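You operate a simulated robot arm through the tools that you are given. There is no shell and no other tool.

The job below is to be done with a simulated robot arm. You get a single attempt, and the scene is never put back.

Task
Put things in order on the top of the picnic table. At the end: the purple sock ball from the top of the picnic table stands where the clear jar with the orange lid stood; the small teal sock ball from the top of the picnic table stands where the blue peg stood; the grey sock ball from the top of the picnic table is in the white bucket; the clear jar with the orange lid is in the orange bowl; the blue peg from the top of the picnic table stands where the purple sock ball stood; whatever was shut is shut again. Leave all else as you found it, and nothing knocked over.
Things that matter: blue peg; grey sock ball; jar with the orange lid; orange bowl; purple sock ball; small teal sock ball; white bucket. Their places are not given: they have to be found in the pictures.

The check looks at the end state, three seconds after you hand in, the way a careful person would. Anything else that was tipped, shoved, dropped, spilled or broken makes it a failure. Lids that push on must go on centred and level and be pressed home; caps that screw on are set level and turned clockwise until they are tight.

Robot
A 7-joint arm with a two-finger parallel gripper, fixed in place. Base frame: the origin is at the foot of the arm, x ahead of it, y to its left, z up; the work surface is at about z = 0. Readings come in m, degrees, newtons and seconds.
With the tool pointing down near the work surface it reaches from about 0.24 to 0.62 m from the base axis. Its first joint turns from -66.0 to 66.0 degrees. Payload 2.6 kg.
The tool frame sits at the grasp point between the pads (the TCP): z along the fingers, y along the line on which they close. The tips reach 0.03 m beyond it. Largest opening 0.094 m; finger width 0.028, thickness 0.01; the body of the gripper, 0.05 by 0.096 m, starts 0.055 m behind the TCP.
Orientation is that of the tool frame in the base frame, as a unit quaternion [w, x, y, z]. With the fingers straight down and closing along the base's y, the tool's x points along the base's -x, its y along +y and its z along -z.

Tools
- The arm moves only by the tool apply_moves. Its argument "series" is a list of rows, each a list of 3 entries, a list of its own where there are three numbers: the turn, a rotation vector about the tool's x, y, z in rad, then the shift along the tool's x, y, z in m, then the closure, from 0 (fully open) to 1 (shut). In form: [[[wx, wy, wz], [x, y, z], fingers], ...]. A call has 1 to 20 rows; each row shifts and turns the commanded pose from where the row before left it, along the tool's axes as they then stand. Rows are played at 5 a second. More than 0.05 m and 8.6 degrees between two rows, or a gripper value outside its range, and nothing of the call is played. Where a pose cannot be reached the arm comes as near as it can. A force on the tool above 40 N (or 10 N above the force at the start of the call, whichever is more), or a blocked arm, ends the call early, and 0.2 s more pass. Each finger travels about 0.072 m/s and halts on what it meets, pressing with about 43 N; the grip force reading is that of the motor and also rises with nothing between the fingers. The clock runs only during rows and for 0.2 s after the last one: add rows that do not move to give the fingers time. The reply holds the time, the measured pose of the TCP, the force on the tool along the base axes, the opening and the grip force, in the units named above and with some noise, with the torque about the TCP (base axes, N m) and any sound that the robot's microphone picked up.
- Cameras (640 x 400 px; columns grow to the right, rows downward): "scene" is fixed at [0.0252, 0.4199, 0.5435]; the picture's right is [-0.86, -0.52, 0.00], its down [-0.30, 0.50, -0.81] and it looks along [0.42, -0.70, -0.58] (base axes); focal length 214 px, centre (320, 200). "wrist" rides on the gripper at [0.076, 0.014, -0.102] in the tool frame; the picture's right is [-0.18, 0.98, 0.00], its down [-0.75, -0.14, -0.64] and it looks along [-0.63, -0.12, 0.77] (tool axes); focal length 243 px, centre (320, 200).
- camera(camera): a new picture of that camera. It takes no simulated time.
- probe_pixels(camera, pixels): for up to 12 pixels [column, row] of the newest picture of that camera ("zoom" is the newest enlarged one), the place [x, y, z] in the base frame of the surface seen there, good to about 0.003 m, but the place of the scene camera against the robot may be out by one fixed shift of up to 0.025 m in any direction. It takes no simulated time.
- close_up(camera, box): a new picture of the part [left, top, right, bottom] of that camera's present view, enlarged. It takes no simulated time.
- job_done(): hands the job in; it is judged then, once.

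Open the gripper and draw the arm clear of the work before you hand the job in, unless the task says otherwise.

The tools are called after "Call:" by a JSON object that holds its "name" and its "arguments". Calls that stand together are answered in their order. apply_moves: Moves the arm, as the interface text tells. Its arguments: {"type":"object","properties":{"series":{"type":"array"}},"required":["series"]} The other tools are called the same way: camera (camera) takes a picture; probe_pixels (camera, pixels) gives the place of the surface under pixels of a picture; close_up (camera, box) takes an enlarged picture of a part of a camera's view; job_done () hands the job in.

At the start:

```text
t: 0.0
tool_pos: [0.3513, 0.0863, 0.395]
ee_rot: [0.001, -0.001, 1.0, 0.001]
wrist_force: [-0.3, -0.7, 0.7]
moment: [0.01, 0.02, -0.03]
grip_width: 0.0941
grip_force: 0.1
```

scene: 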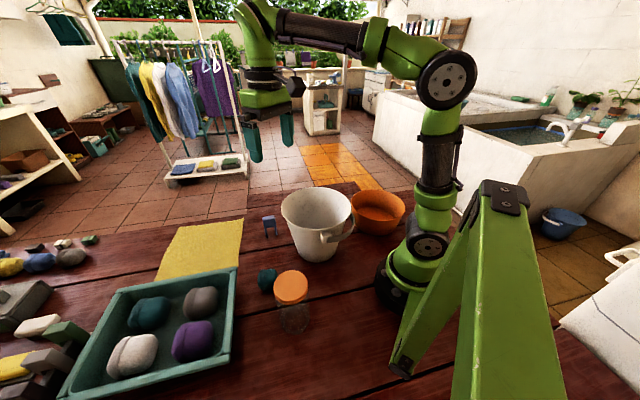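
wrist: 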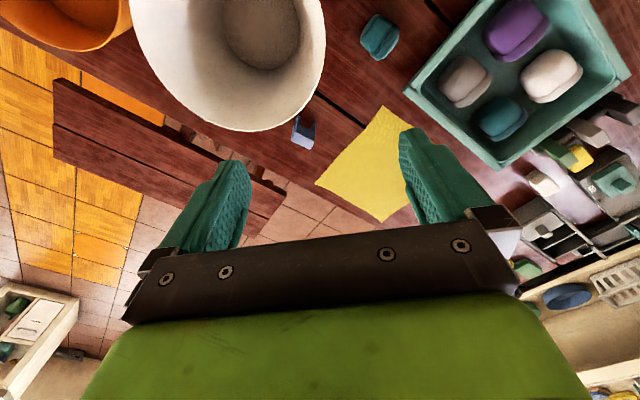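

The first pictures show a tray with four sock balls (around scene 160,330), a small teal ball (268,280), the jar (291,300), the bucket (318,225), the bowl (376,212) and the blue peg (269,225). I take enlarged views to see them in detail.

Call:
{"name": "close_up", "arguments": {"camera": "scene", "box": [220, 170, 420, 345]}}

Call:
{"name": "close_up", "arguments": {"camera": "scene", "box": [0, 220, 260, 400]}}

Call:
{"name": "close_up", "arguments": {"camera": "wrist", "box": [240, 0, 640, 250]}}

```text
2.29 times, centred on (320, 258) of scene
```

zoom: 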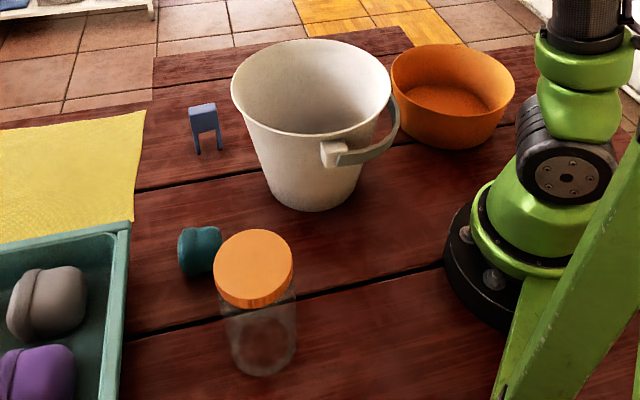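

```text
2.22 times, centred on (130, 310) of scene
```

zoom: 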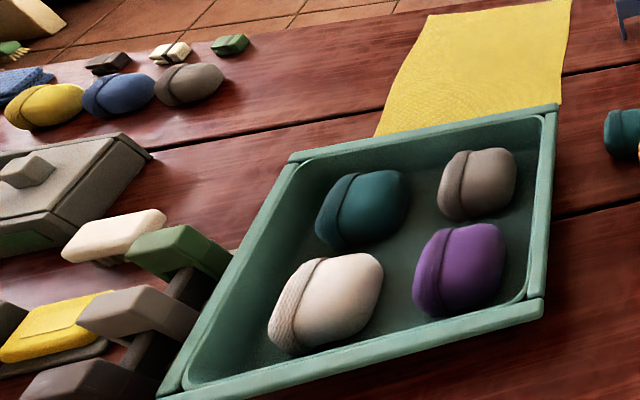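

```text
1.60 times, centred on (440, 125) of wrist
```

zoom: 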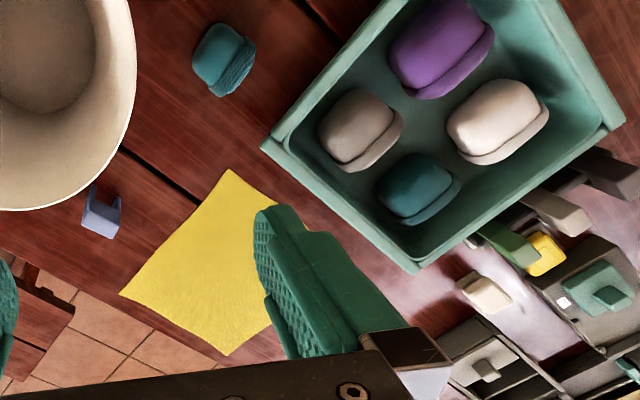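

The peg looks like a two-pronged clothes peg, and the sock balls are in a tray. I probe the wrist view for accurate positions.

Call:
{"name": "camera", "arguments": {"camera": "wrist"}}

Call:
{"name": "probe_pixels", "arguments": {"camera": "wrist", "pixels": [[516, 25], [464, 80], [551, 75], [502, 117], [380, 35], [303, 132], [303, 120], [265, 30], [325, 70], [70, 20], [418, 90], [505, 155]]}}

Call:
{"name": "probe_pixels", "arguments": {"camera": "scene", "pixels": [[193, 335], [201, 300], [133, 352], [150, 311], [268, 275], [291, 284], [269, 218], [340, 192], [310, 250], [375, 215], [340, 238], [80, 262]]}}

```text
taken
```

wrist: 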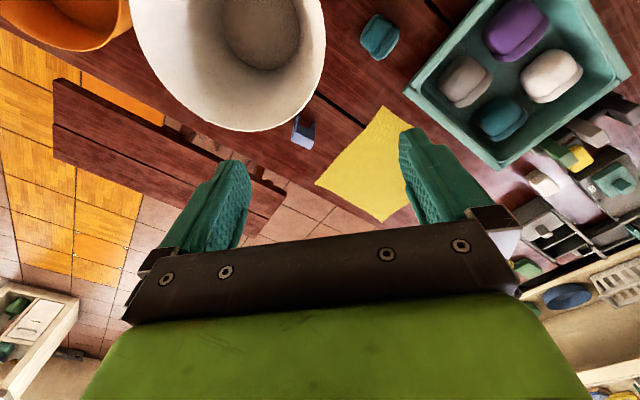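

```text
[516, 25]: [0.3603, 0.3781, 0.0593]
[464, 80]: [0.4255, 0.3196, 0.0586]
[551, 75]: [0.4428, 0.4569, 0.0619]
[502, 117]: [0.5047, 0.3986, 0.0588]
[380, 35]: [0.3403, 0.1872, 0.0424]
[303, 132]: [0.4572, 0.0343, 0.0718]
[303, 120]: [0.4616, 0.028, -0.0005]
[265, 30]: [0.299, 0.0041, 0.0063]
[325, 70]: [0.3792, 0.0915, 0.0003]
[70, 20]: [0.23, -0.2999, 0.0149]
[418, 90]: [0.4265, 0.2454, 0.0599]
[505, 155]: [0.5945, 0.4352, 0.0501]
```

```text
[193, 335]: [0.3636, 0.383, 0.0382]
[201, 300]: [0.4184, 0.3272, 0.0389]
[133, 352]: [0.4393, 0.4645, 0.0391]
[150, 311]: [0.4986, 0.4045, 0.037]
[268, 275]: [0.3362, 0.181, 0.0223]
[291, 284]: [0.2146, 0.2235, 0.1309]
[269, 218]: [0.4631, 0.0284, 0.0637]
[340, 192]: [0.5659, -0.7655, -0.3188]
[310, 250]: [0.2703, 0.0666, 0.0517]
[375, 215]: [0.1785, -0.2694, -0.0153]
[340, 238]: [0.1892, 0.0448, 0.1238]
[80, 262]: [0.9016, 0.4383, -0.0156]
```

The wrist probes put the table at z≈0, purple at about (0.36,0.38), grey (0.43,0.32), small teal (0.34,0.19), peg (0.46,0.03) and bowl (0.23,-0.30). The jar lid (scene 291,284) is out of the wrist view, so I turn the tool 90° to look towards +y at the jar and tray.

Call:
{"name": "apply_moves", "arguments": {"series": [[[0, 0, -0.1428], [0, 0, 0], 0], [[0, 0, -0.1428], [0, 0, 0], 0], [[0, 0, -0.1428], [0, 0, 0], 0], [[0, 0, -0.1428], [0, 0, 0], 0], [[0, 0, -0.1428], [0, 0, 0], 0], [[0, 0, -0.1428], [0, 0, 0], 0], [[0, 0, -0.1428], [0, 0, 0], 0], [[0, 0, -0.1428], [0, 0, 0], 0], [[0, 0, -0.1428], [0, 0, 0], 0], [[0, 0, -0.1428], [0, 0, 0], 0], [[0, 0, -0.1428], [0, 0, 0], 0], [[0, 0, 0], [0.01, 0.03, 0], 0], [[0, 0, 0], [0.01, 0.03, 0], 0], [[0, 0, 0], [0.01, 0.03, 0], 0], [[0, 0, 0], [0, 0, 0], 0]]}}

Call:
{"name": "camera", "arguments": {"camera": "wrist"}}

```text
t: 3.2
tool_pos: [0.2608, 0.0566, 0.395]
ee_rot: [-0.001, -0.707, 0.707, 0.0]
wrist_force: [0.8, -0.2, 0.1]
moment: [-0.01, 0.02, -0.03]
grip_width: 0.0939
grip_force: 0.0
```

```text
taken
```

wrist: 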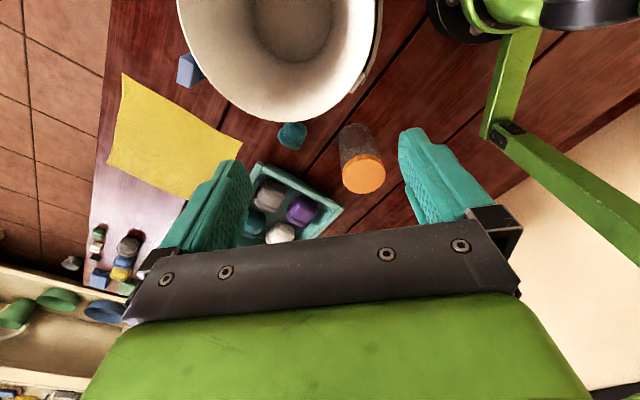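

The jar is now visible at wrist (362,165), with its lid at (363,175) seen from above. I probe its lid edges and surroundings.

Call:
{"name": "probe_pixels", "arguments": {"camera": "wrist", "pixels": [[363, 175], [345, 175], [382, 175], [363, 190], [363, 160], [363, 145], [350, 140], [356, 128], [292, 135], [302, 209], [270, 195], [187, 68]]}}

Call:
{"name": "close_up", "arguments": {"camera": "wrist", "box": [240, 90, 440, 250]}}

Call:
{"name": "close_up", "arguments": {"camera": "scene", "box": [250, 250, 350, 350]}}

```text
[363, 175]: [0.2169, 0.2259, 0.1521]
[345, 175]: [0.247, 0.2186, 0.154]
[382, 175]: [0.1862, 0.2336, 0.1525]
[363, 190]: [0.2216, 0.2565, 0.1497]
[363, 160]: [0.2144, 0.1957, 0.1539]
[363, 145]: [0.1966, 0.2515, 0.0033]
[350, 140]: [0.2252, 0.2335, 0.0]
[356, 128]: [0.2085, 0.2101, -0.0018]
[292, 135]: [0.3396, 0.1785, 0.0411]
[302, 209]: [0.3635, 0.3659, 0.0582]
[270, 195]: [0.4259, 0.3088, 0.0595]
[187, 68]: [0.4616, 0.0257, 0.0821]
```

```text
2.50 times, centred on (340, 170) of wrist
```

zoom: 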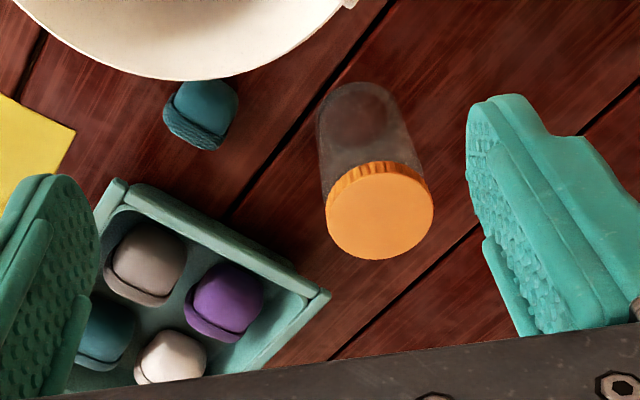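

```text
4.00 times, centred on (300, 300) of scene
```

zoom: 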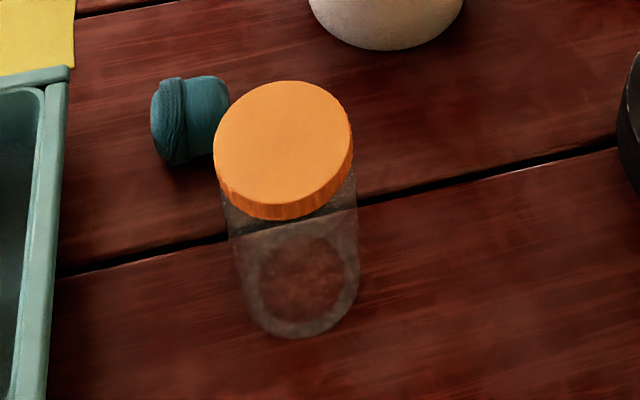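

The lid is centred at about (0.216, 0.225, 0.153) with a diameter of about 0.072 m, and the scene camera reads about 0.02 low in z. Next I probe the bowl, bucket and peg in scene, and look at them enlarged.

Call:
{"name": "close_up", "arguments": {"camera": "scene", "box": [250, 170, 410, 270]}}

Call:
{"name": "probe_pixels", "arguments": {"camera": "zoom", "pixels": [[502, 80], [570, 85], [420, 95], [470, 85], [540, 120], [410, 210], [480, 160], [300, 150], [130, 115], [350, 155], [250, 330], [575, 240]]}}

Call:
{"name": "probe_pixels", "arguments": {"camera": "scene", "pixels": [[318, 240], [291, 284], [353, 207], [404, 211], [377, 192], [377, 205], [390, 205], [365, 205], [377, 233], [281, 202], [316, 192], [350, 195]]}}

```text
4.00 times, centred on (330, 220) of scene
```

zoom: 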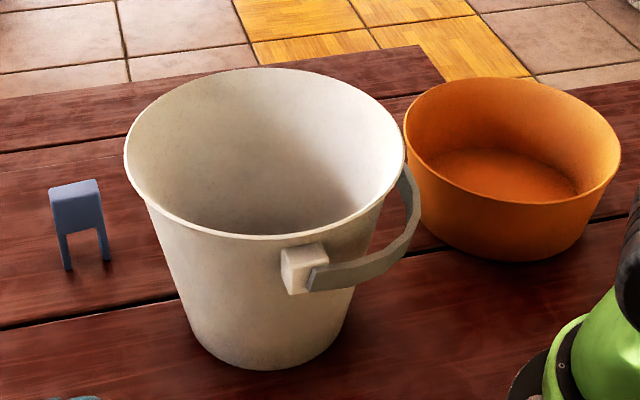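

```text
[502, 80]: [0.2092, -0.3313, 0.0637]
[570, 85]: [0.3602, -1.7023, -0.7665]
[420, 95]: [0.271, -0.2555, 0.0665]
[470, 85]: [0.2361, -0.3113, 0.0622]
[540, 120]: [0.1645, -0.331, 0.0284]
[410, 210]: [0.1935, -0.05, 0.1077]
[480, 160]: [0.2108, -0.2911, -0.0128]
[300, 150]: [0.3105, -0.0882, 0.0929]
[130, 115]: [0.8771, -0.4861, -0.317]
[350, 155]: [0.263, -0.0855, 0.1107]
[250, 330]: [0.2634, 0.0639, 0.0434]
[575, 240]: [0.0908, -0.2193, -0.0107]
```

```text
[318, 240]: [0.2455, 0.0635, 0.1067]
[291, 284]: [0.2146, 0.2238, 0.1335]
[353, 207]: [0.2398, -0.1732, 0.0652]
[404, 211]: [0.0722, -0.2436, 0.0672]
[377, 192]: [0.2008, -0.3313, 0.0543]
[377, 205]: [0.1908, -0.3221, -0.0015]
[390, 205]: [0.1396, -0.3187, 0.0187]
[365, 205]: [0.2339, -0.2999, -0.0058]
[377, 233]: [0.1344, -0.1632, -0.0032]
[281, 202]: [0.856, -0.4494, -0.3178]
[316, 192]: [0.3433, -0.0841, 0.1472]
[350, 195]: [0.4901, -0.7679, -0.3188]
```

The bowl's rim fits a circle centred at about (0.172,-0.243), radius 0.098, actual height ~0.087. The bucket rim is ~0.17 high near (0.29,0.0). I move above the jar at (0.2155,0.225) and come down to just above the lid to check alignment.

Call:
{"name": "apply_moves", "arguments": {"series": [[[0, 0, 0], [-0.042, 0.011, 0], 0], [[0, 0, 0], [-0.042, 0.011, 0], 0], [[0, 0, 0], [-0.042, 0.011, 0], 0], [[0, 0, 0], [-0.042, 0.012, 0], 0], [[0, 0, 0], [0, 0, 0.045], 0], [[0, 0, 0], [0, 0, 0.045], 0], [[0, 0, 0], [0, 0, 0.045], 0], [[0, 0, 0], [0, 0, 0.045], 0], [[0, 0, 0], [0, 0, 0], 0], [[0, 0, 0], [0, 0, 0], 0]]}}

Call:
{"name": "camera", "arguments": {"camera": "wrist"}}

Call:
{"name": "camera", "arguments": {"camera": "scene"}}

```text
t: 5.4
tool_pos: [0.2158, 0.2261, 0.2132]
ee_rot: [0.0, 0.707, -0.707, 0.0]
wrist_force: [0.3, -0.5, -0.4]
moment: [-0.01, -0.03, -0.01]
grip_width: 0.094
grip_force: 0.1
```

```text
taken
```

wrist: 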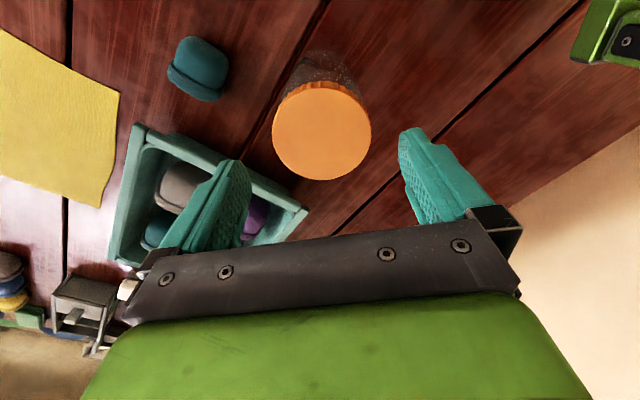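

```text
taken
```

scene: 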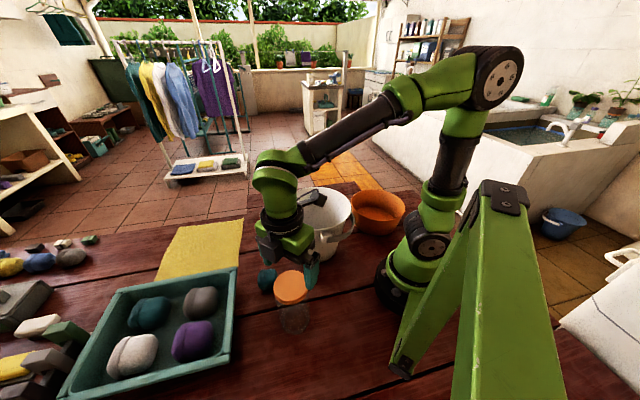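

The lid is at wrist (322,131), between the fingers. I probe its edges to verify centring before descending.

Call:
{"name": "probe_pixels", "arguments": {"camera": "wrist", "pixels": [[275, 131], [322, 131], [369, 131], [322, 85], [322, 177], [322, 110], [200, 62], [180, 185], [205, 215]]}}

```text
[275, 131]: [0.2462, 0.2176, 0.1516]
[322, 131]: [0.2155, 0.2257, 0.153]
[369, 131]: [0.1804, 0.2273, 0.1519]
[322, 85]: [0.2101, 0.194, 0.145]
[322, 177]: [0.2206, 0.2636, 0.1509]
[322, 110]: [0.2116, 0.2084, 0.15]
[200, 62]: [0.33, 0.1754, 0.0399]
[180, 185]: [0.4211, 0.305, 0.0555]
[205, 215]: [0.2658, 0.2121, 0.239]
```

The lid centre is at (0.215,0.226), in line with the TCP. I descend to z≈0.105, so the body stays clear of the lid at 0.153, and close.

Call:
{"name": "apply_moves", "arguments": {"series": [[[0, 0, 0], [0, 0, 0.036], 0], [[0, 0, 0], [0, 0, 0.036], 0], [[0, 0, 0], [0, 0, 0.036], 0], [[0, 0, 0], [0, 0, 0], 0], [[0, 0, 0], [0, 0, 0], 1], [[0, 0, 0], [0, 0, 0], 1], [[0, 0, 0], [0, 0, 0], 1], [[0, 0, 0], [0, 0, 0], 1]]}}

Call:
{"name": "camera", "arguments": {"camera": "wrist"}}

```text
t: 7.2
tool_pos: [0.2158, 0.2232, 0.1067]
ee_rot: [0.0, -0.707, 0.707, 0.0]
wrist_force: [-0.7, 0.2, 0.3]
moment: [-0.03, 0.02, -0.01]
grip_width: 0.0773
grip_force: 43.6
```

```text
taken
```

wrist: 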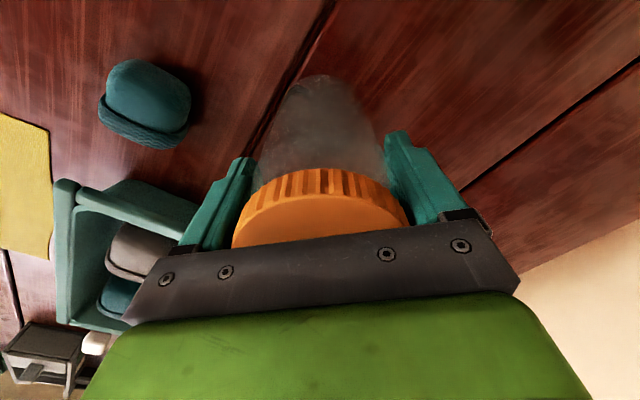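

Gripped at width 0.077 with 44 N, and the jar is held straight. I lift it slowly first and check.

Call:
{"name": "apply_moves", "arguments": {"series": [[[0, 0, 0], [0, 0, -0.01], 1], [[0, 0, 0], [0, 0, -0.02], 1], [[0, 0, 0], [0, 0, -0.04], 1], [[0, 0, 0], [0, 0, -0.04], 1], [[0, 0, 0], [0, 0, -0.04], 1], [[0, 0, 0], [0, 0, -0.04], 1], [[0, 0, 0], [0, 0, -0.04], 1], [[0, 0, 0], [0, 0, -0.02], 1], [[0, 0, 0], [0, 0, 0], 1]]}}

Call:
{"name": "camera", "arguments": {"camera": "scene"}}

Call:
{"name": "camera", "arguments": {"camera": "wrist"}}

```text
t: 9.2
tool_pos: [0.2161, 0.2237, 0.356]
ee_rot: [0.0, 0.707, -0.707, 0.0]
wrist_force: [-0.8, 0.2, -2.3]
moment: [0.03, 0.0, -0.02]
grip_width: 0.0772
grip_force: 43.2
```

```text
taken
```

scene: 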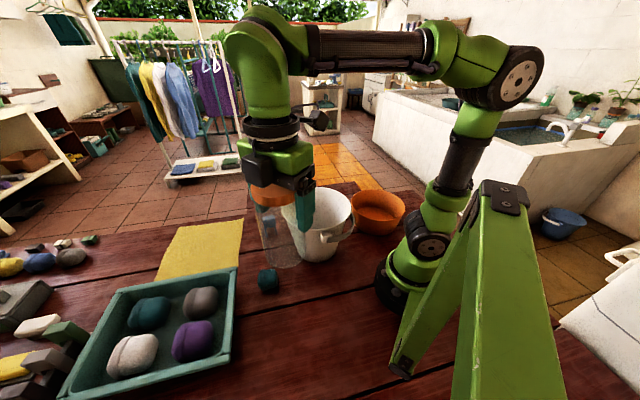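

```text
taken
```

wrist: 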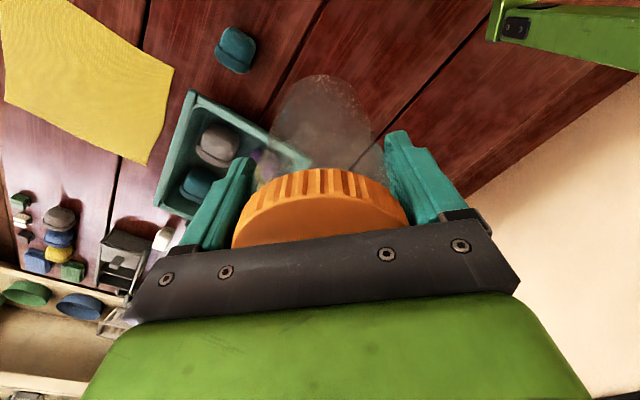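

The jar is firmly held and weighs about 0.23 kg. I swing it along an arc around the base (clear above the bucket, jar bottom ~0.25) toward the bowl, turning the tool with it.

Call:
{"name": "apply_moves", "arguments": {"series": [[[0, 0, 0.125], [0.0269, -0.0278, 0], 1], [[0, 0, 0.125], [0.0269, -0.0278, 0], 1], [[0, 0, 0.125], [0.0269, -0.0278, 0], 1], [[0, 0, 0.125], [0.0269, -0.0278, 0], 1], [[0, 0, 0.125], [0.0269, -0.0278, 0], 1], [[0, 0, 0.125], [0.0269, -0.0278, 0], 1], [[0, 0, 0.125], [0.0269, -0.0278, 0], 1], [[0, 0, 0.125], [0.0269, -0.0278, 0], 1], [[0, 0, 0.125], [0.0269, -0.0278, 0], 1], [[0, 0, 0.125], [0.0269, -0.0278, 0], 1], [[0, 0, 0.125], [0.0269, -0.0278, 0], 1], [[0, 0, 0.125], [0.0269, -0.0278, 0], 1], [[0, 0, 0], [0, 0, 0], 1], [[0, 0, 0], [0, 0, 0], 1]]}}

Call:
{"name": "camera", "arguments": {"camera": "scene"}}

Call:
{"name": "camera", "arguments": {"camera": "wrist"}}

```text
t: 12.2
tool_pos: [0.2629, -0.1945, 0.3551]
ee_rot: [0.0, -0.035, 0.999, 0.001]
wrist_force: [-0.7, 0.0, -3.0]
moment: [0.0, 0.04, -0.02]
grip_width: 0.0771
grip_force: 42.9
```

```text
taken
```

scene: 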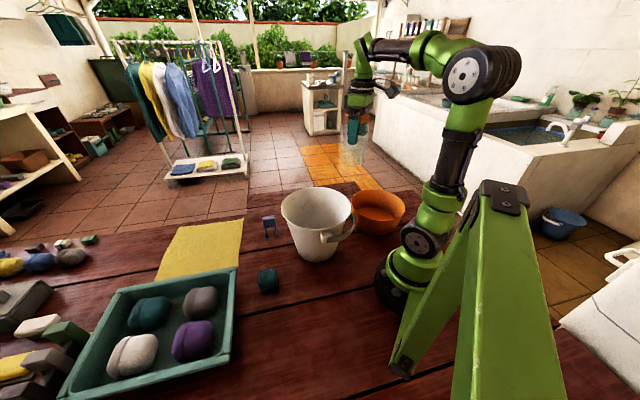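

```text
taken
```

wrist: 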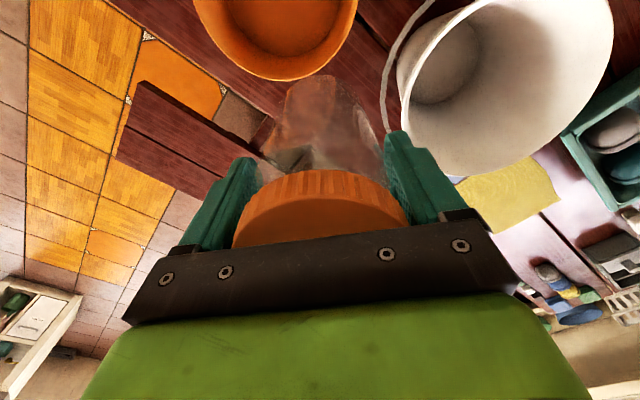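

The jar is at (0.263,-0.195) and the bowl shows at wrist top (275,30). I probe the bowl rim and bottom with the accurate wrist camera, and bucket points too.

Call:
{"name": "probe_pixels", "arguments": {"camera": "wrist", "pixels": [[197, 8], [225, 60], [278, 79], [330, 55], [355, 5], [275, 25], [275, 5], [240, 5], [320, 5], [610, 20], [500, 172], [402, 80]]}}

Call:
{"name": "probe_pixels", "arguments": {"camera": "scene", "pixels": [[354, 197], [357, 193], [377, 190], [395, 196], [404, 206], [402, 214], [384, 221], [365, 217], [376, 206], [376, 214], [385, 210], [368, 210]]}}

```text
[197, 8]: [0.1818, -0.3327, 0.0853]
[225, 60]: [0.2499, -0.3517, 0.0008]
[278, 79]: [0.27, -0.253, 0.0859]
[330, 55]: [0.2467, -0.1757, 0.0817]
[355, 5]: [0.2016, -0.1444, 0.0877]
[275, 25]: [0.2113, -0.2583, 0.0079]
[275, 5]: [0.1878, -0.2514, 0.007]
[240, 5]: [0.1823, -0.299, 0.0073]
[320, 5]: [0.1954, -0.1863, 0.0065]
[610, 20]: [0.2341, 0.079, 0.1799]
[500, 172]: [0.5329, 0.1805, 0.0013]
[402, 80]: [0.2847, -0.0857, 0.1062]
```

```text
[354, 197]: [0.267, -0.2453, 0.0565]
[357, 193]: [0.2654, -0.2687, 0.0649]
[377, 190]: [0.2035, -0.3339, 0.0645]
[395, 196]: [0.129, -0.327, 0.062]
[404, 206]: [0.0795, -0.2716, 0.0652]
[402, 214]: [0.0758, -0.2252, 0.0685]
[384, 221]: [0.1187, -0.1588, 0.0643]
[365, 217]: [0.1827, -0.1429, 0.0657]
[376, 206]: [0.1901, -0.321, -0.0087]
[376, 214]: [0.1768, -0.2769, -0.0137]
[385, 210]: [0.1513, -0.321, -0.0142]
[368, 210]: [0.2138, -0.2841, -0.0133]
```

Both cameras agree on a bowl centre of about (0.174,-0.238), with the inner bottom at z≈0.007. I move over it and lower to z≈0.13, then check.

Call:
{"name": "apply_moves", "arguments": {"series": [[[0, 0, 0], [0.03, -0.0124, 0], 1], [[0, 0, 0], [0.03, -0.0124, 0], 1], [[0, 0, 0], [0.0298, -0.0124, 0], 1], [[0, 0, 0], [0, 0, 0], 1], [[0, 0, 0], [0, 0, 0.045], 1], [[0, 0, 0], [0, 0, 0.045], 1], [[0, 0, 0], [0, 0, 0.045], 1], [[0, 0, 0], [0, 0, 0.045], 1], [[0, 0, 0], [0, 0, 0.03], 1], [[0, 0, 0], [0, 0, 0.015], 1], [[0, 0, 0], [0, 0, 0], 1]]}}

Call:
{"name": "camera", "arguments": {"camera": "scene"}}

Call:
{"name": "camera", "arguments": {"camera": "wrist"}}

```text
t: 14.6
tool_pos: [0.1775, -0.2384, 0.13]
ee_rot: [0.0, -0.035, 0.999, 0.0]
wrist_force: [-0.7, 0.6, -1.6]
moment: [0.02, 0.04, 0.02]
grip_width: 0.0772
grip_force: 42.8
```

```text
taken
```

scene: 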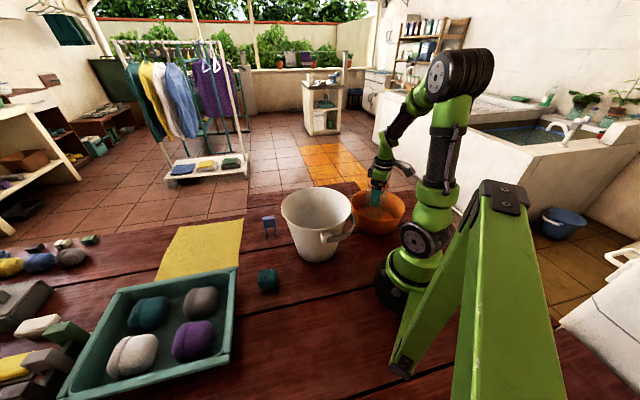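

```text
taken
```

wrist: 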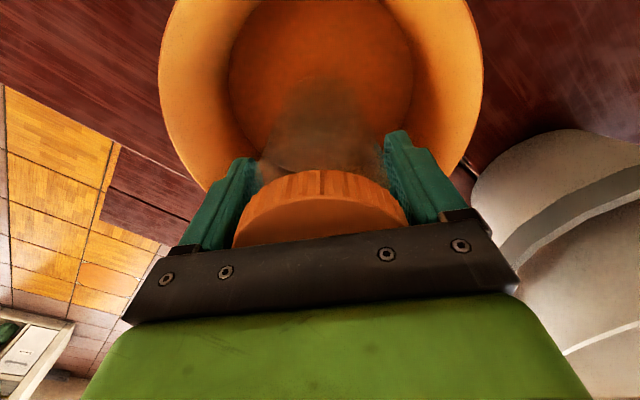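

The jar hangs inside the bowl above its flat bottom, at (0.1775,-0.238,0.13). I lower the last bit in small steps.

Call:
{"name": "apply_moves", "arguments": {"series": [[[0, 0, 0], [0, 0, 0.008], 1], [[0, 0, 0], [0, 0, 0.004], 1], [[0, 0, 0], [0, 0, 0.002], 1], [[0, 0, 0], [0, 0, 0.0015], 1], [[0, 0, 0], [0, 0, 0], 1]]}}

```text
t: 15.8
tool_pos: [0.1783, -0.2384, 0.1159]
ee_rot: [0.0, -0.035, 0.999, 0.0]
wrist_force: [0.4, -0.7, -1.7]
moment: [-0.06, 0.03, -0.02]
grip_width: 0.0773
grip_force: 42.4
```

The reading still shows the jar's weight (Fz -1.7 N), so there is no contact yet. I go down in 1 mm steps.

Call:
{"name": "apply_moves", "arguments": {"series": [[[0, 0, 0], [0, 0, 0.001], 1], [[0, 0, 0], [0, 0, 0.001], 1], [[0, 0, 0], [0, 0, 0], 1]]}}

```text
t: 16.6
tool_pos: [0.178, -0.239, 0.1148]
ee_rot: [0.0, -0.036, 0.999, -0.001]
wrist_force: [0.8, 0.1, -2.3]
moment: [0.05, 0.01, 0.03]
grip_width: 0.0772
grip_force: 42.9
```

Still no contact at z=0.1148; I continue in 1 mm steps.

Call:
{"name": "apply_moves", "arguments": {"series": [[[0, 0, 0], [0, 0, 0.001], 1], [[0, 0, 0], [0, 0, 0], 1]]}}

Call:
{"name": "apply_moves", "arguments": {"series": [[[0, 0, 0], [0, 0, 0.001], 1], [[0, 0, 0], [0, 0, 0], 1]]}}

Call:
{"name": "apply_moves", "arguments": {"series": [[[0, 0, 0], [0, 0, 0.001], 1], [[0, 0, 0], [0, 0, 0], 1]]}}

```text
t: 17.2
tool_pos: [0.1766, -0.2376, 0.1132]
ee_rot: [0.0, -0.037, 0.999, 0.0]
wrist_force: [0.3, 0.9, -3.4]
moment: [0.0, 0.02, -0.01]
grip_width: 0.077
grip_force: 43.1
```

```text
t: 17.8
tool_pos: [0.178, -0.2378, 0.1135]
ee_rot: [0.001, -0.034, 0.999, 0.0]
wrist_force: [-3.1, 2.6, 15.8]
moment: [0.37, 0.25, 0.0]
grip_width: 0.0769
grip_force: 42.8
```

```text
t: 18.4
tool_pos: [0.1777, -0.2389, 0.113]
ee_rot: [0.0, -0.036, 0.999, -0.002]
wrist_force: [-5.3, 2.5, 29.4]
moment: [0.05, -0.14, 0.01]
grip_width: 0.0774
grip_force: 43.2
```

Contact was made (Fz rose to 29 N). I relieve about 1.5 mm, open, and then rise straight up.

Call:
{"name": "apply_moves", "arguments": {"series": [[[0, 0, 0], [0, 0, -0.0015], 1], [[0, 0, 0], [0, 0, 0], 1], [[0, 0, 0], [0, 0, 0], 0], [[0, 0, 0], [0, 0, 0], 0], [[0, 0, 0], [0, 0, 0], 0]]}}

Call:
{"name": "camera", "arguments": {"camera": "wrist"}}

```text
t: 19.6
tool_pos: [0.1765, -0.2377, 0.112]
ee_rot: [0.001, -0.035, 0.999, -0.001]
wrist_force: [-1.1, -0.3, 0.5]
moment: [0.01, 0.0, 0.0]
grip_width: 0.0942
grip_force: 0.1
```

```text
taken
```

wrist: 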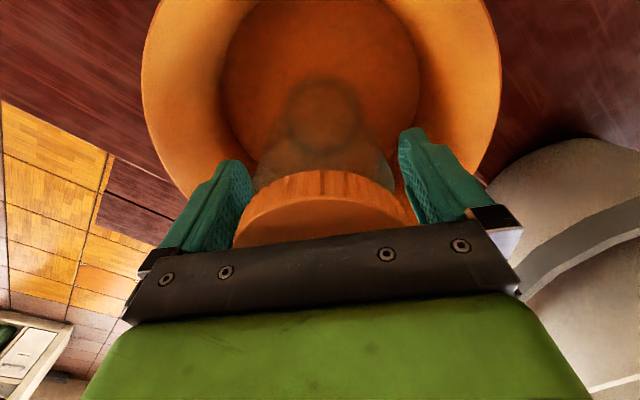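

The fingers are fully open and the jar stands in the bowl. I rise straight up 0.25 m and look.

Call:
{"name": "apply_moves", "arguments": {"series": [[[0, 0, 0], [0, 0, -0.02], 0], [[0, 0, 0], [0, 0, -0.045], 0], [[0, 0, 0], [0, 0, -0.045], 0], [[0, 0, 0], [0, 0, -0.045], 0], [[0, 0, 0], [0, 0, -0.045], 0], [[0, 0, 0], [0, 0, -0.045], 0], [[0, 0, 0], [0, 0, 0], 0]]}}

Call:
{"name": "camera", "arguments": {"camera": "wrist"}}

Call:
{"name": "close_up", "arguments": {"camera": "scene", "box": [250, 130, 430, 270]}}

```text
t: 21.2
tool_pos: [0.175, -0.237, 0.3574]
ee_rot: [0.0, -0.036, 0.999, 0.0]
wrist_force: [-0.2, -0.1, 0.2]
moment: [0.02, 0.0, -0.02]
grip_width: 0.0943
grip_force: 0.1
```

```text
taken
```

wrist: 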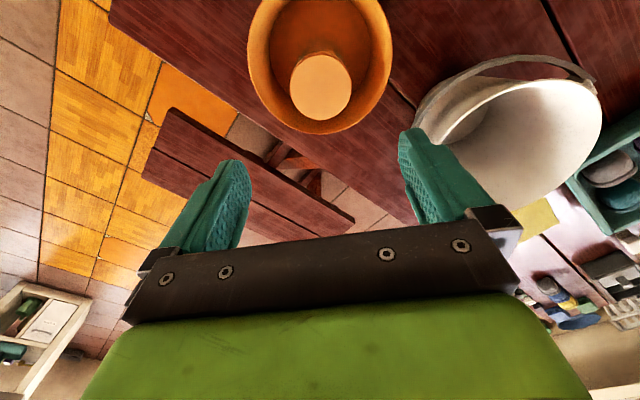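

```text
2.86 times, centred on (340, 200) of scene
```

zoom: 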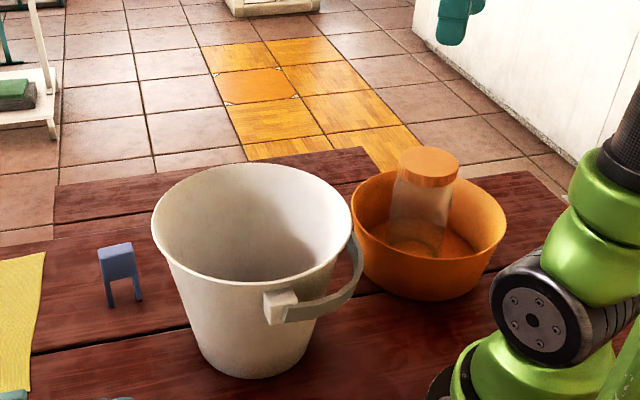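

The jar stands upright in the bowl with its lid on. Next I swing back above the bucket to the tray side with the camera looking outward, to view the tray closely.

Call:
{"name": "apply_moves", "arguments": {"series": [[[0, 0, 0], [-0.0286, 0.0376, 0], 0], [[0, 0, 0], [-0.0286, 0.0376, 0], 0], [[0, 0, 0], [-0.0286, 0.0376, 0], 0], [[0, 0, 0], [-0.0286, 0.0376, 0], 0], [[0, 0, 0], [-0.0286, 0.0376, 0], 0], [[0, 0, 0], [-0.0286, 0.0376, 0], 0], [[0, 0, 0], [0.0103, 0.0425, 0], 0], [[0, 0, 0], [0.0103, 0.0425, 0], 0], [[0, 0, 0], [0.0103, 0.0425, 0], 0], [[0, 0, 0], [0.0103, 0.0425, 0], 0], [[0, 0, 0], [0.0103, 0.0425, 0], 0], [[0, 0, 0], [0.0103, 0.0425, 0], 0], [[0, 0, -0.143], [0, 0, 0], 0], [[0, 0, -0.143], [0, 0, 0], 0], [[0, 0, -0.143], [0, 0, 0], 0], [[0, 0, -0.143], [0, 0, 0], 0], [[0, 0, -0.143], [0, 0, 0], 0], [[0, 0, 0], [0, 0, 0], 0]]}}

Call:
{"name": "camera", "arguments": {"camera": "wrist"}}

```text
t: 25.0
tool_pos: [0.2523, 0.2484, 0.3584]
ee_rot: [0.0, -0.383, 0.924, 0.0]
wrist_force: [1.0, 0.6, -0.4]
moment: [0.01, 0.01, 0.0]
grip_width: 0.0941
grip_force: 0.1
```

```text
taken
```

wrist: 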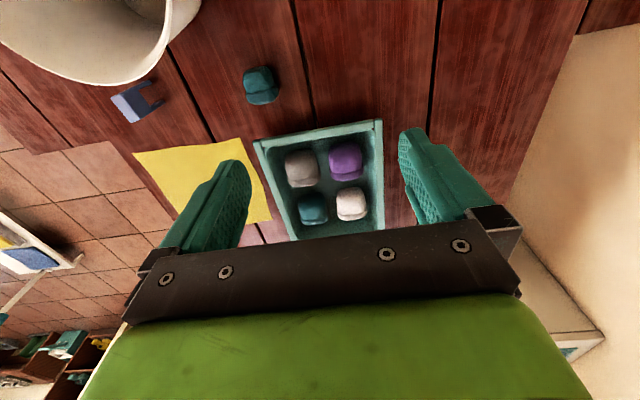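

The tray lies between the fingers; purple is at (345,160) and grey at (301,167). I zoom in and probe their outlines.

Call:
{"name": "close_up", "arguments": {"camera": "wrist", "box": [230, 50, 430, 245]}}

Call:
{"name": "probe_pixels", "arguments": {"camera": "wrist", "pixels": [[345, 160], [330, 160], [361, 160], [345, 145], [345, 178], [323, 165], [366, 175], [352, 130], [262, 145], [376, 124], [380, 200], [318, 140]]}}

Call:
{"name": "probe_pixels", "arguments": {"camera": "wrist", "pixels": [[301, 167], [287, 167], [317, 167], [301, 153], [301, 185], [351, 203], [313, 208], [260, 85], [260, 70], [260, 100], [246, 85], [275, 85]]}}

```text
2.05 times, centred on (330, 148) of wrist
```

zoom: 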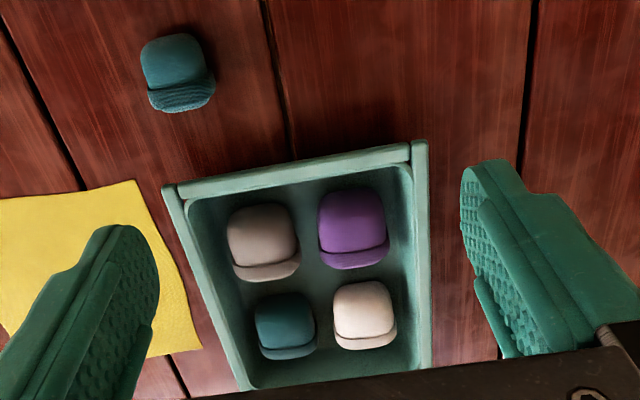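

```text
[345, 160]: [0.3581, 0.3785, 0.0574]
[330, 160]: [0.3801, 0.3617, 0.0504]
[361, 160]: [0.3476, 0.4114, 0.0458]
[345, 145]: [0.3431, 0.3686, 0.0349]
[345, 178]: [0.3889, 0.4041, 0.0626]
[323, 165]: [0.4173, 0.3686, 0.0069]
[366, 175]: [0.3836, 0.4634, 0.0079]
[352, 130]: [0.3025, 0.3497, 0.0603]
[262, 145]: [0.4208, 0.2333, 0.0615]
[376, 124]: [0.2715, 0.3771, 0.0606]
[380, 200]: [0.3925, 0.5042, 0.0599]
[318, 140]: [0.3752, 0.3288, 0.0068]
```

```text
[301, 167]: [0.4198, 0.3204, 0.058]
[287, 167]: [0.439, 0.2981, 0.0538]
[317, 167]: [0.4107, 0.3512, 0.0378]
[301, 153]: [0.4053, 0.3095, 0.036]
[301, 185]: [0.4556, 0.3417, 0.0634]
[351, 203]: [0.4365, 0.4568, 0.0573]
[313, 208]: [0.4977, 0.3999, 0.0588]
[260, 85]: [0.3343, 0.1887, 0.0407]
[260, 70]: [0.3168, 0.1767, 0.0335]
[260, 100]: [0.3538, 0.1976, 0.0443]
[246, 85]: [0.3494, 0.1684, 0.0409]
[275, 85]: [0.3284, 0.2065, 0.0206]
```

Purple's centre is about (0.367,0.389), and the tray axes lie at 45° with only ~2 cm gaps around the ball. I rotate the tool so that the fingers close along the radial (wider-gap) direction, move above purple and look again.

Call:
{"name": "apply_moves", "arguments": {"series": [[[0, 0, -0.1428], [0, 0, 0], 0], [[0, 0, -0.1428], [0, 0, 0], 0], [[0, 0, -0.1428], [0, 0, 0], 0], [[0, 0, -0.1428], [0, 0, 0], 0], [[0, 0, -0.1428], [0, 0, 0], 0], [[0, 0, -0.1428], [0, 0, 0], 0], [[0, 0, -0.1428], [0, 0, 0], 0], [[0, 0, -0.1428], [0, 0, 0], 0], [[0, 0, -0.1428], [0, 0, 0], 0], [[0, 0, -0.1428], [0, 0, 0], 0], [[0, 0, -0.1428], [0, 0, 0], 0], [[0, 0, 0], [-0.0044, -0.045, 0.03], 0], [[0, 0, 0], [-0.0044, -0.045, 0.03], 0], [[0, 0, 0], [-0.0044, -0.045, 0.03], 0], [[0, 0, 0], [-0.0044, -0.045, 0.03], 0], [[0, 0, 0], [0, 0, 0], 0], [[0, 0, 0], [0, 0, 0], 0]]}}

Call:
{"name": "camera", "arguments": {"camera": "wrist"}}

```text
refused: row 12 steps farther than a row can; nothing moved
```

```text
taken
```

wrist: 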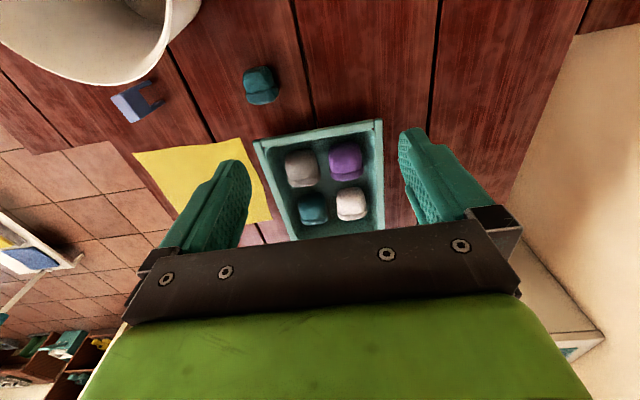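

The row was over 0.05 m in total, so nothing moved. I split the translation into more rows.

Call:
{"name": "apply_moves", "arguments": {"series": [[[0, 0, -0.1428], [0, 0, 0], 0], [[0, 0, -0.1428], [0, 0, 0], 0], [[0, 0, -0.1428], [0, 0, 0], 0], [[0, 0, -0.1428], [0, 0, 0], 0], [[0, 0, -0.1428], [0, 0, 0], 0], [[0, 0, -0.1428], [0, 0, 0], 0], [[0, 0, -0.1428], [0, 0, 0], 0], [[0, 0, -0.1428], [0, 0, 0], 0], [[0, 0, -0.1428], [0, 0, 0], 0], [[0, 0, -0.1428], [0, 0, 0], 0], [[0, 0, -0.1428], [0, 0, 0], 0], [[0, 0, 0], [-0.0035, -0.036, 0.024], 0], [[0, 0, 0], [-0.0035, -0.036, 0.024], 0], [[0, 0, 0], [-0.0035, -0.036, 0.024], 0], [[0, 0, 0], [-0.0035, -0.036, 0.024], 0], [[0, 0, 0], [-0.0035, -0.036, 0.024], 0], [[0, 0, 0], [0, 0, 0], 0], [[0, 0, 0], [0, 0, 0], 0]]}}

Call:
{"name": "camera", "arguments": {"camera": "wrist"}}

```text
t: 28.8
tool_pos: [0.3658, 0.3892, 0.2367]
ee_rot: [0.0, 0.924, -0.383, 0.001]
wrist_force: [0.0, 0.0, 0.4]
moment: [0.01, 0.0, 0.0]
grip_width: 0.094
grip_force: 0.1
```

```text
taken
```

wrist: 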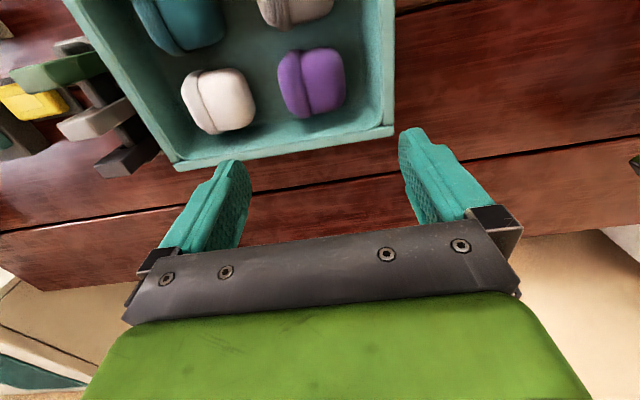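

Rotation works; purple shows at (312,82) with white (220,100) on the far side and the near wall at ~(385,90). I probe its edges and the gaps.

Call:
{"name": "probe_pixels", "arguments": {"camera": "wrist", "pixels": [[312, 82], [281, 82], [286, 100], [343, 75], [346, 90], [312, 55], [315, 110], [255, 95], [262, 92], [372, 85], [380, 100], [297, 85]]}}

Call:
{"name": "close_up", "arguments": {"camera": "wrist", "box": [160, 0, 420, 170]}}

```text
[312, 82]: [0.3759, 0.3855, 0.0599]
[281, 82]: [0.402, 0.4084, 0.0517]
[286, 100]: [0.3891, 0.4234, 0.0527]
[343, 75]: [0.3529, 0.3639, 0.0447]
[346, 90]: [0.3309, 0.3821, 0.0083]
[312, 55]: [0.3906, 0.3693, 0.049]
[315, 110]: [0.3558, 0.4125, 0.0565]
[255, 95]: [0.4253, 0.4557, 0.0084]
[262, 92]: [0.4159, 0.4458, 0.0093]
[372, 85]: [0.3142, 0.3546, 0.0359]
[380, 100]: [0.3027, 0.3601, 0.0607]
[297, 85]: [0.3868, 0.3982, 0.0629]
```

```text
2.35 times, centred on (290, 85) of wrist
```

zoom: 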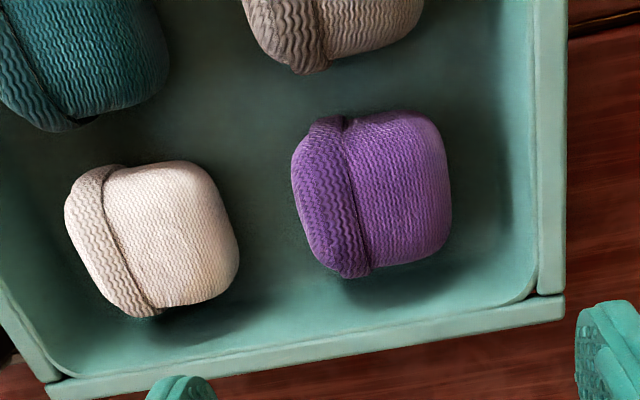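

Gaps along the closing line are ~4.5 cm on the far side and ~3 cm to the near wall, so this orientation works. I shift by 5 mm onto purple's centre, descend to z≈0.046 with the fingers slightly narrowed, and close.

Call:
{"name": "apply_moves", "arguments": {"series": [[[0, 0, 0], [0.005, -0.005, 0], 0.07], [[0, 0, 0], [0, 0, 0.045], 0.07], [[0, 0, 0], [0, 0, 0.045], 0.07], [[0, 0, 0], [0, 0, 0.04], 0.07], [[0, 0, 0], [0, 0, 0.03], 0.07], [[0, 0, 0], [0, 0, 0.02], 0.07], [[0, 0, 0], [0, 0, 0.01], 0.07], [[0, 0, 0], [0, 0, 0], 0.07]]}}

Call:
{"name": "camera", "arguments": {"camera": "wrist"}}

Call:
{"name": "close_up", "arguments": {"camera": "scene", "box": [60, 230, 260, 400]}}

```text
t: 30.6
tool_pos: [0.3722, 0.3897, 0.0464]
ee_rot: [0.001, 0.924, -0.383, 0.001]
wrist_force: [-0.6, 0.3, 0.1]
moment: [0.02, -0.01, -0.01]
grip_width: 0.0876
grip_force: 0.1
```

```text
taken
```

wrist: 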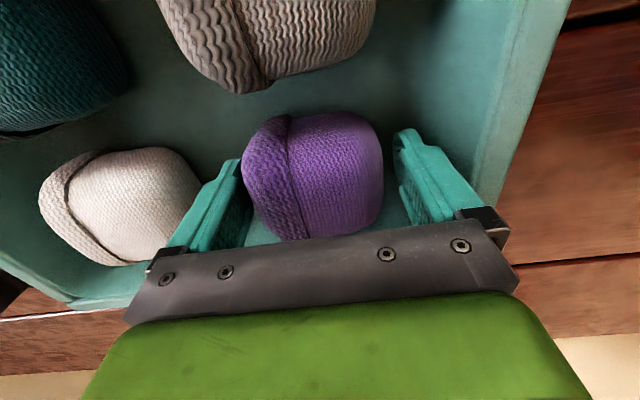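

```text
2.35 times, centred on (160, 315) of scene
```

zoom: 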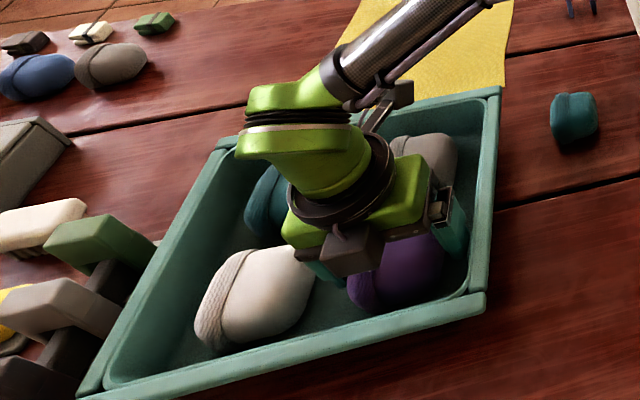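

The purple ball sits between the fingers with both free of white and the wall. I close and lift slowly.

Call:
{"name": "apply_moves", "arguments": {"series": [[[0, 0, 0], [0, 0, 0], 1], [[0, 0, 0], [0, 0, 0], 1], [[0, 0, 0], [0, 0, 0], 1], [[0, 0, 0], [0, 0, 0], 1], [[0, 0, 0], [0, 0, -0.01], 1], [[0, 0, 0], [0, 0, -0.03], 1], [[0, 0, 0], [0, 0, -0.04], 1], [[0, 0, 0], [0, 0, -0.045], 1], [[0, 0, 0], [0, 0, -0.045], 1], [[0, 0, 0], [0, 0, 0], 1]]}}

Call:
{"name": "camera", "arguments": {"camera": "wrist"}}

Call:
{"name": "camera", "arguments": {"camera": "scene"}}

```text
t: 32.8
tool_pos: [0.3775, 0.3883, 0.2164]
ee_rot: [0.0, 0.924, -0.383, 0.0]
wrist_force: [0.7, 1.0, -0.7]
moment: [-0.03, 0.01, 0.02]
grip_width: 0.0742
grip_force: 42.8
```

```text
taken
```

wrist: 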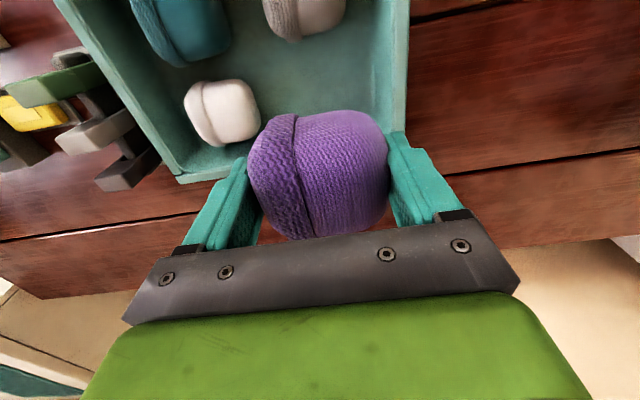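

```text
taken
```

scene: 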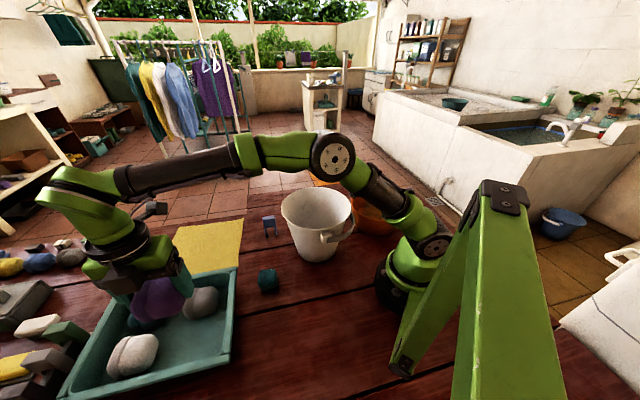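

Purple is lifted cleanly (width 0.074). I carry it radially inward to the former jar spot at (0.215,0.226).

Call:
{"name": "apply_moves", "arguments": {"series": [[[0, 0, 0], [0.0007, 0.0456, 0], 1], [[0, 0, 0], [0.0007, 0.0456, 0], 1], [[0, 0, 0], [0.0007, 0.0456, 0], 1], [[0, 0, 0], [0.0007, 0.0456, 0], 1], [[0, 0, 0], [0.0007, 0.0456, 0], 1], [[0, 0, 0], [0, 0, 0], 1], [[0, 0, 0], [0, 0, 0.04], 1], [[0, 0, 0], [0, 0, 0.04], 1], [[0, 0, 0], [0, 0, 0], 1], [[0, 0, 0], [0, 0, 0], 1]]}}

Call:
{"name": "camera", "arguments": {"camera": "wrist"}}

Call:
{"name": "camera", "arguments": {"camera": "scene"}}

```text
t: 35.0
tool_pos: [0.2153, 0.2272, 0.1346]
ee_rot: [0.0, 0.924, -0.383, 0.0]
wrist_force: [0.1, 0.1, 0.6]
moment: [-0.02, 0.01, 0.0]
grip_width: 0.0741
grip_force: 42.9
```

```text
taken
```

wrist: 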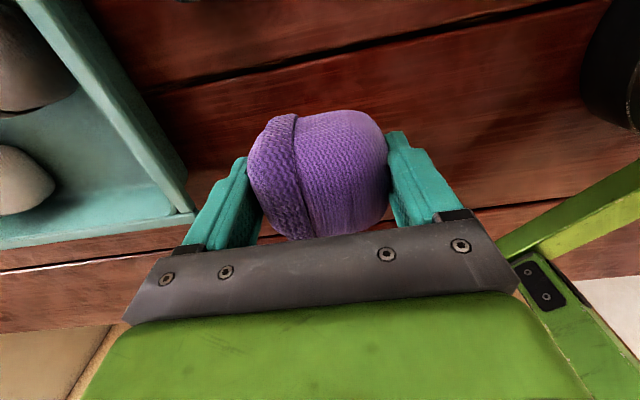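

```text
taken
```

scene: 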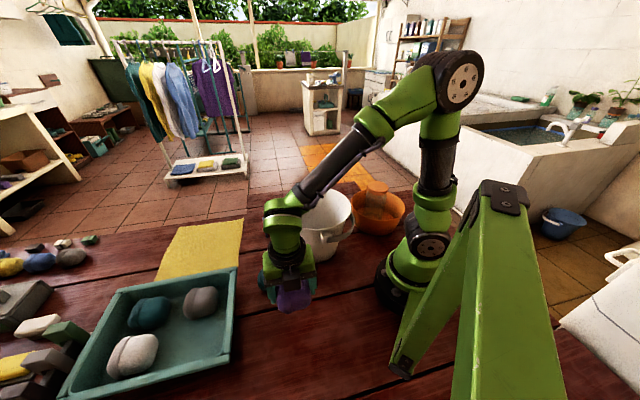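

TCP is at (0.2153,0.2272,0.135), right over the jar spot. I lower to z≈0.042 then go in small steps to touch the table.

Call:
{"name": "apply_moves", "arguments": {"series": [[[0, 0, 0], [0, 0, 0.04], 1], [[0, 0, 0], [0, 0, 0.03], 1], [[0, 0, 0], [0, 0, 0.015], 1], [[0, 0, 0], [0, 0, 0.007], 1], [[0, 0, 0], [0, 0, 0], 1]]}}

Call:
{"name": "apply_moves", "arguments": {"series": [[[0, 0, 0], [0, 0, 0.0015], 1], [[0, 0, 0], [0, 0, 0], 1]]}}

Call:
{"name": "apply_moves", "arguments": {"series": [[[0, 0, 0], [0, 0, 0.0015], 1], [[0, 0, 0], [0, 0, 0], 1]]}}

```text
t: 36.2
tool_pos: [0.2148, 0.2255, 0.044]
ee_rot: [0.0, 0.924, -0.382, 0.0]
wrist_force: [0.7, -0.3, -0.9]
moment: [0.01, 0.02, -0.01]
grip_width: 0.0736
grip_force: 43.1
```

```text
t: 36.8
tool_pos: [0.215, 0.2256, 0.0439]
ee_rot: [0.0, 0.924, -0.382, 0.0]
wrist_force: [-0.1, 0.4, -0.2]
moment: [0.02, -0.03, 0.01]
grip_width: 0.0741
grip_force: 43.1
```

```text
t: 37.4
tool_pos: [0.2145, 0.2252, 0.0419]
ee_rot: [0.0, 0.924, -0.383, 0.0]
wrist_force: [0.5, -0.7, -0.7]
moment: [0.0, 0.03, 0.02]
grip_width: 0.0742
grip_force: 42.8
```

No contact yet at z≈0.042; I continue in 1.5 mm steps toward the expected ~0.039.

Call:
{"name": "apply_moves", "arguments": {"series": [[[0, 0, 0], [0, 0, 0.0015], 1], [[0, 0, 0], [0, 0, 0], 1]]}}

Call:
{"name": "apply_moves", "arguments": {"series": [[[0, 0, 0], [0, 0, 0.0015], 1], [[0, 0, 0], [0, 0, 0], 1]]}}

Call:
{"name": "apply_moves", "arguments": {"series": [[[0, 0, 0], [0, 0, 0.001], 1], [[0, 0, 0], [0, 0, 0], 1]]}}

```text
t: 38.0
tool_pos: [0.2147, 0.2243, 0.0411]
ee_rot: [0.0, 0.924, -0.383, 0.0]
wrist_force: [0.5, -1.2, 0.2]
moment: [-0.03, 0.05, -0.03]
grip_width: 0.0737
grip_force: 42.7
```

```text
t: 38.6
tool_pos: [0.2148, 0.2263, 0.0377]
ee_rot: [0.001, 0.924, -0.383, 0.0]
wrist_force: [0.4, 0.5, -0.9]
moment: [0.02, 0.01, 0.05]
grip_width: 0.074
grip_force: 43.4
```

```text
t: 39.2
tool_pos: [0.2152, 0.2248, 0.0382]
ee_rot: [0.0, 0.924, -0.383, 0.0]
wrist_force: [-3.7, -4.9, 12.7]
moment: [0.24, 0.15, 0.09]
grip_width: 0.0739
grip_force: 42.6
```

Contact (Fz 12.7 N). I relieve 0.7 mm, open and rise.

Call:
{"name": "apply_moves", "arguments": {"series": [[[0, 0, 0], [0, 0, -0.0007], 1], [[0, 0, 0], [0, 0, 0], 0], [[0, 0, 0], [0, 0, 0], 0], [[0, 0, 0], [0, 0, 0], 0], [[0, 0, 0], [0, 0, -0.02], 0], [[0, 0, 0], [0, 0, -0.045], 0], [[0, 0, 0], [0, 0, -0.045], 0], [[0, 0, 0], [0, 0, -0.045], 0], [[0, 0, 0], [0, 0, -0.045], 0], [[0, 0, 0], [0, 0, 0], 0]]}}

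Call:
{"name": "camera", "arguments": {"camera": "wrist"}}

Call:
{"name": "camera", "arguments": {"camera": "scene"}}

```text
t: 41.4
tool_pos: [0.2157, 0.2261, 0.2392]
ee_rot: [0.0, 0.924, -0.382, 0.0]
wrist_force: [-0.5, 1.2, 0.4]
moment: [0.01, -0.01, 0.01]
grip_width: 0.094
grip_force: 0.0
```

```text
taken
```

wrist: 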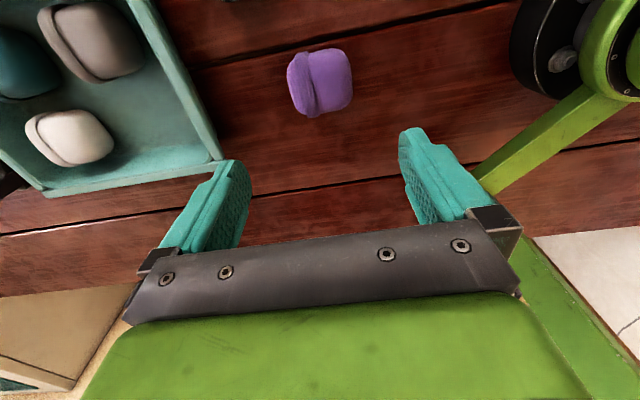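

```text
taken
```

scene: 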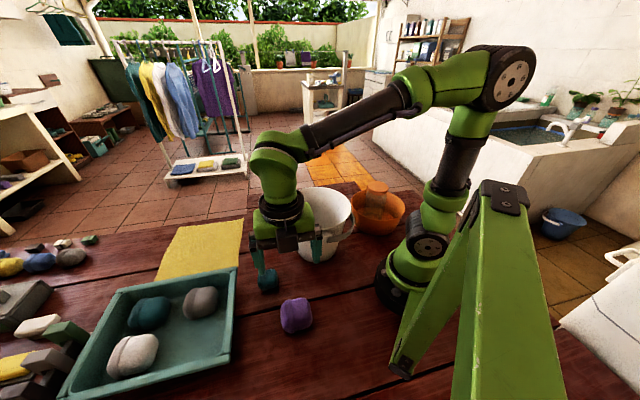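

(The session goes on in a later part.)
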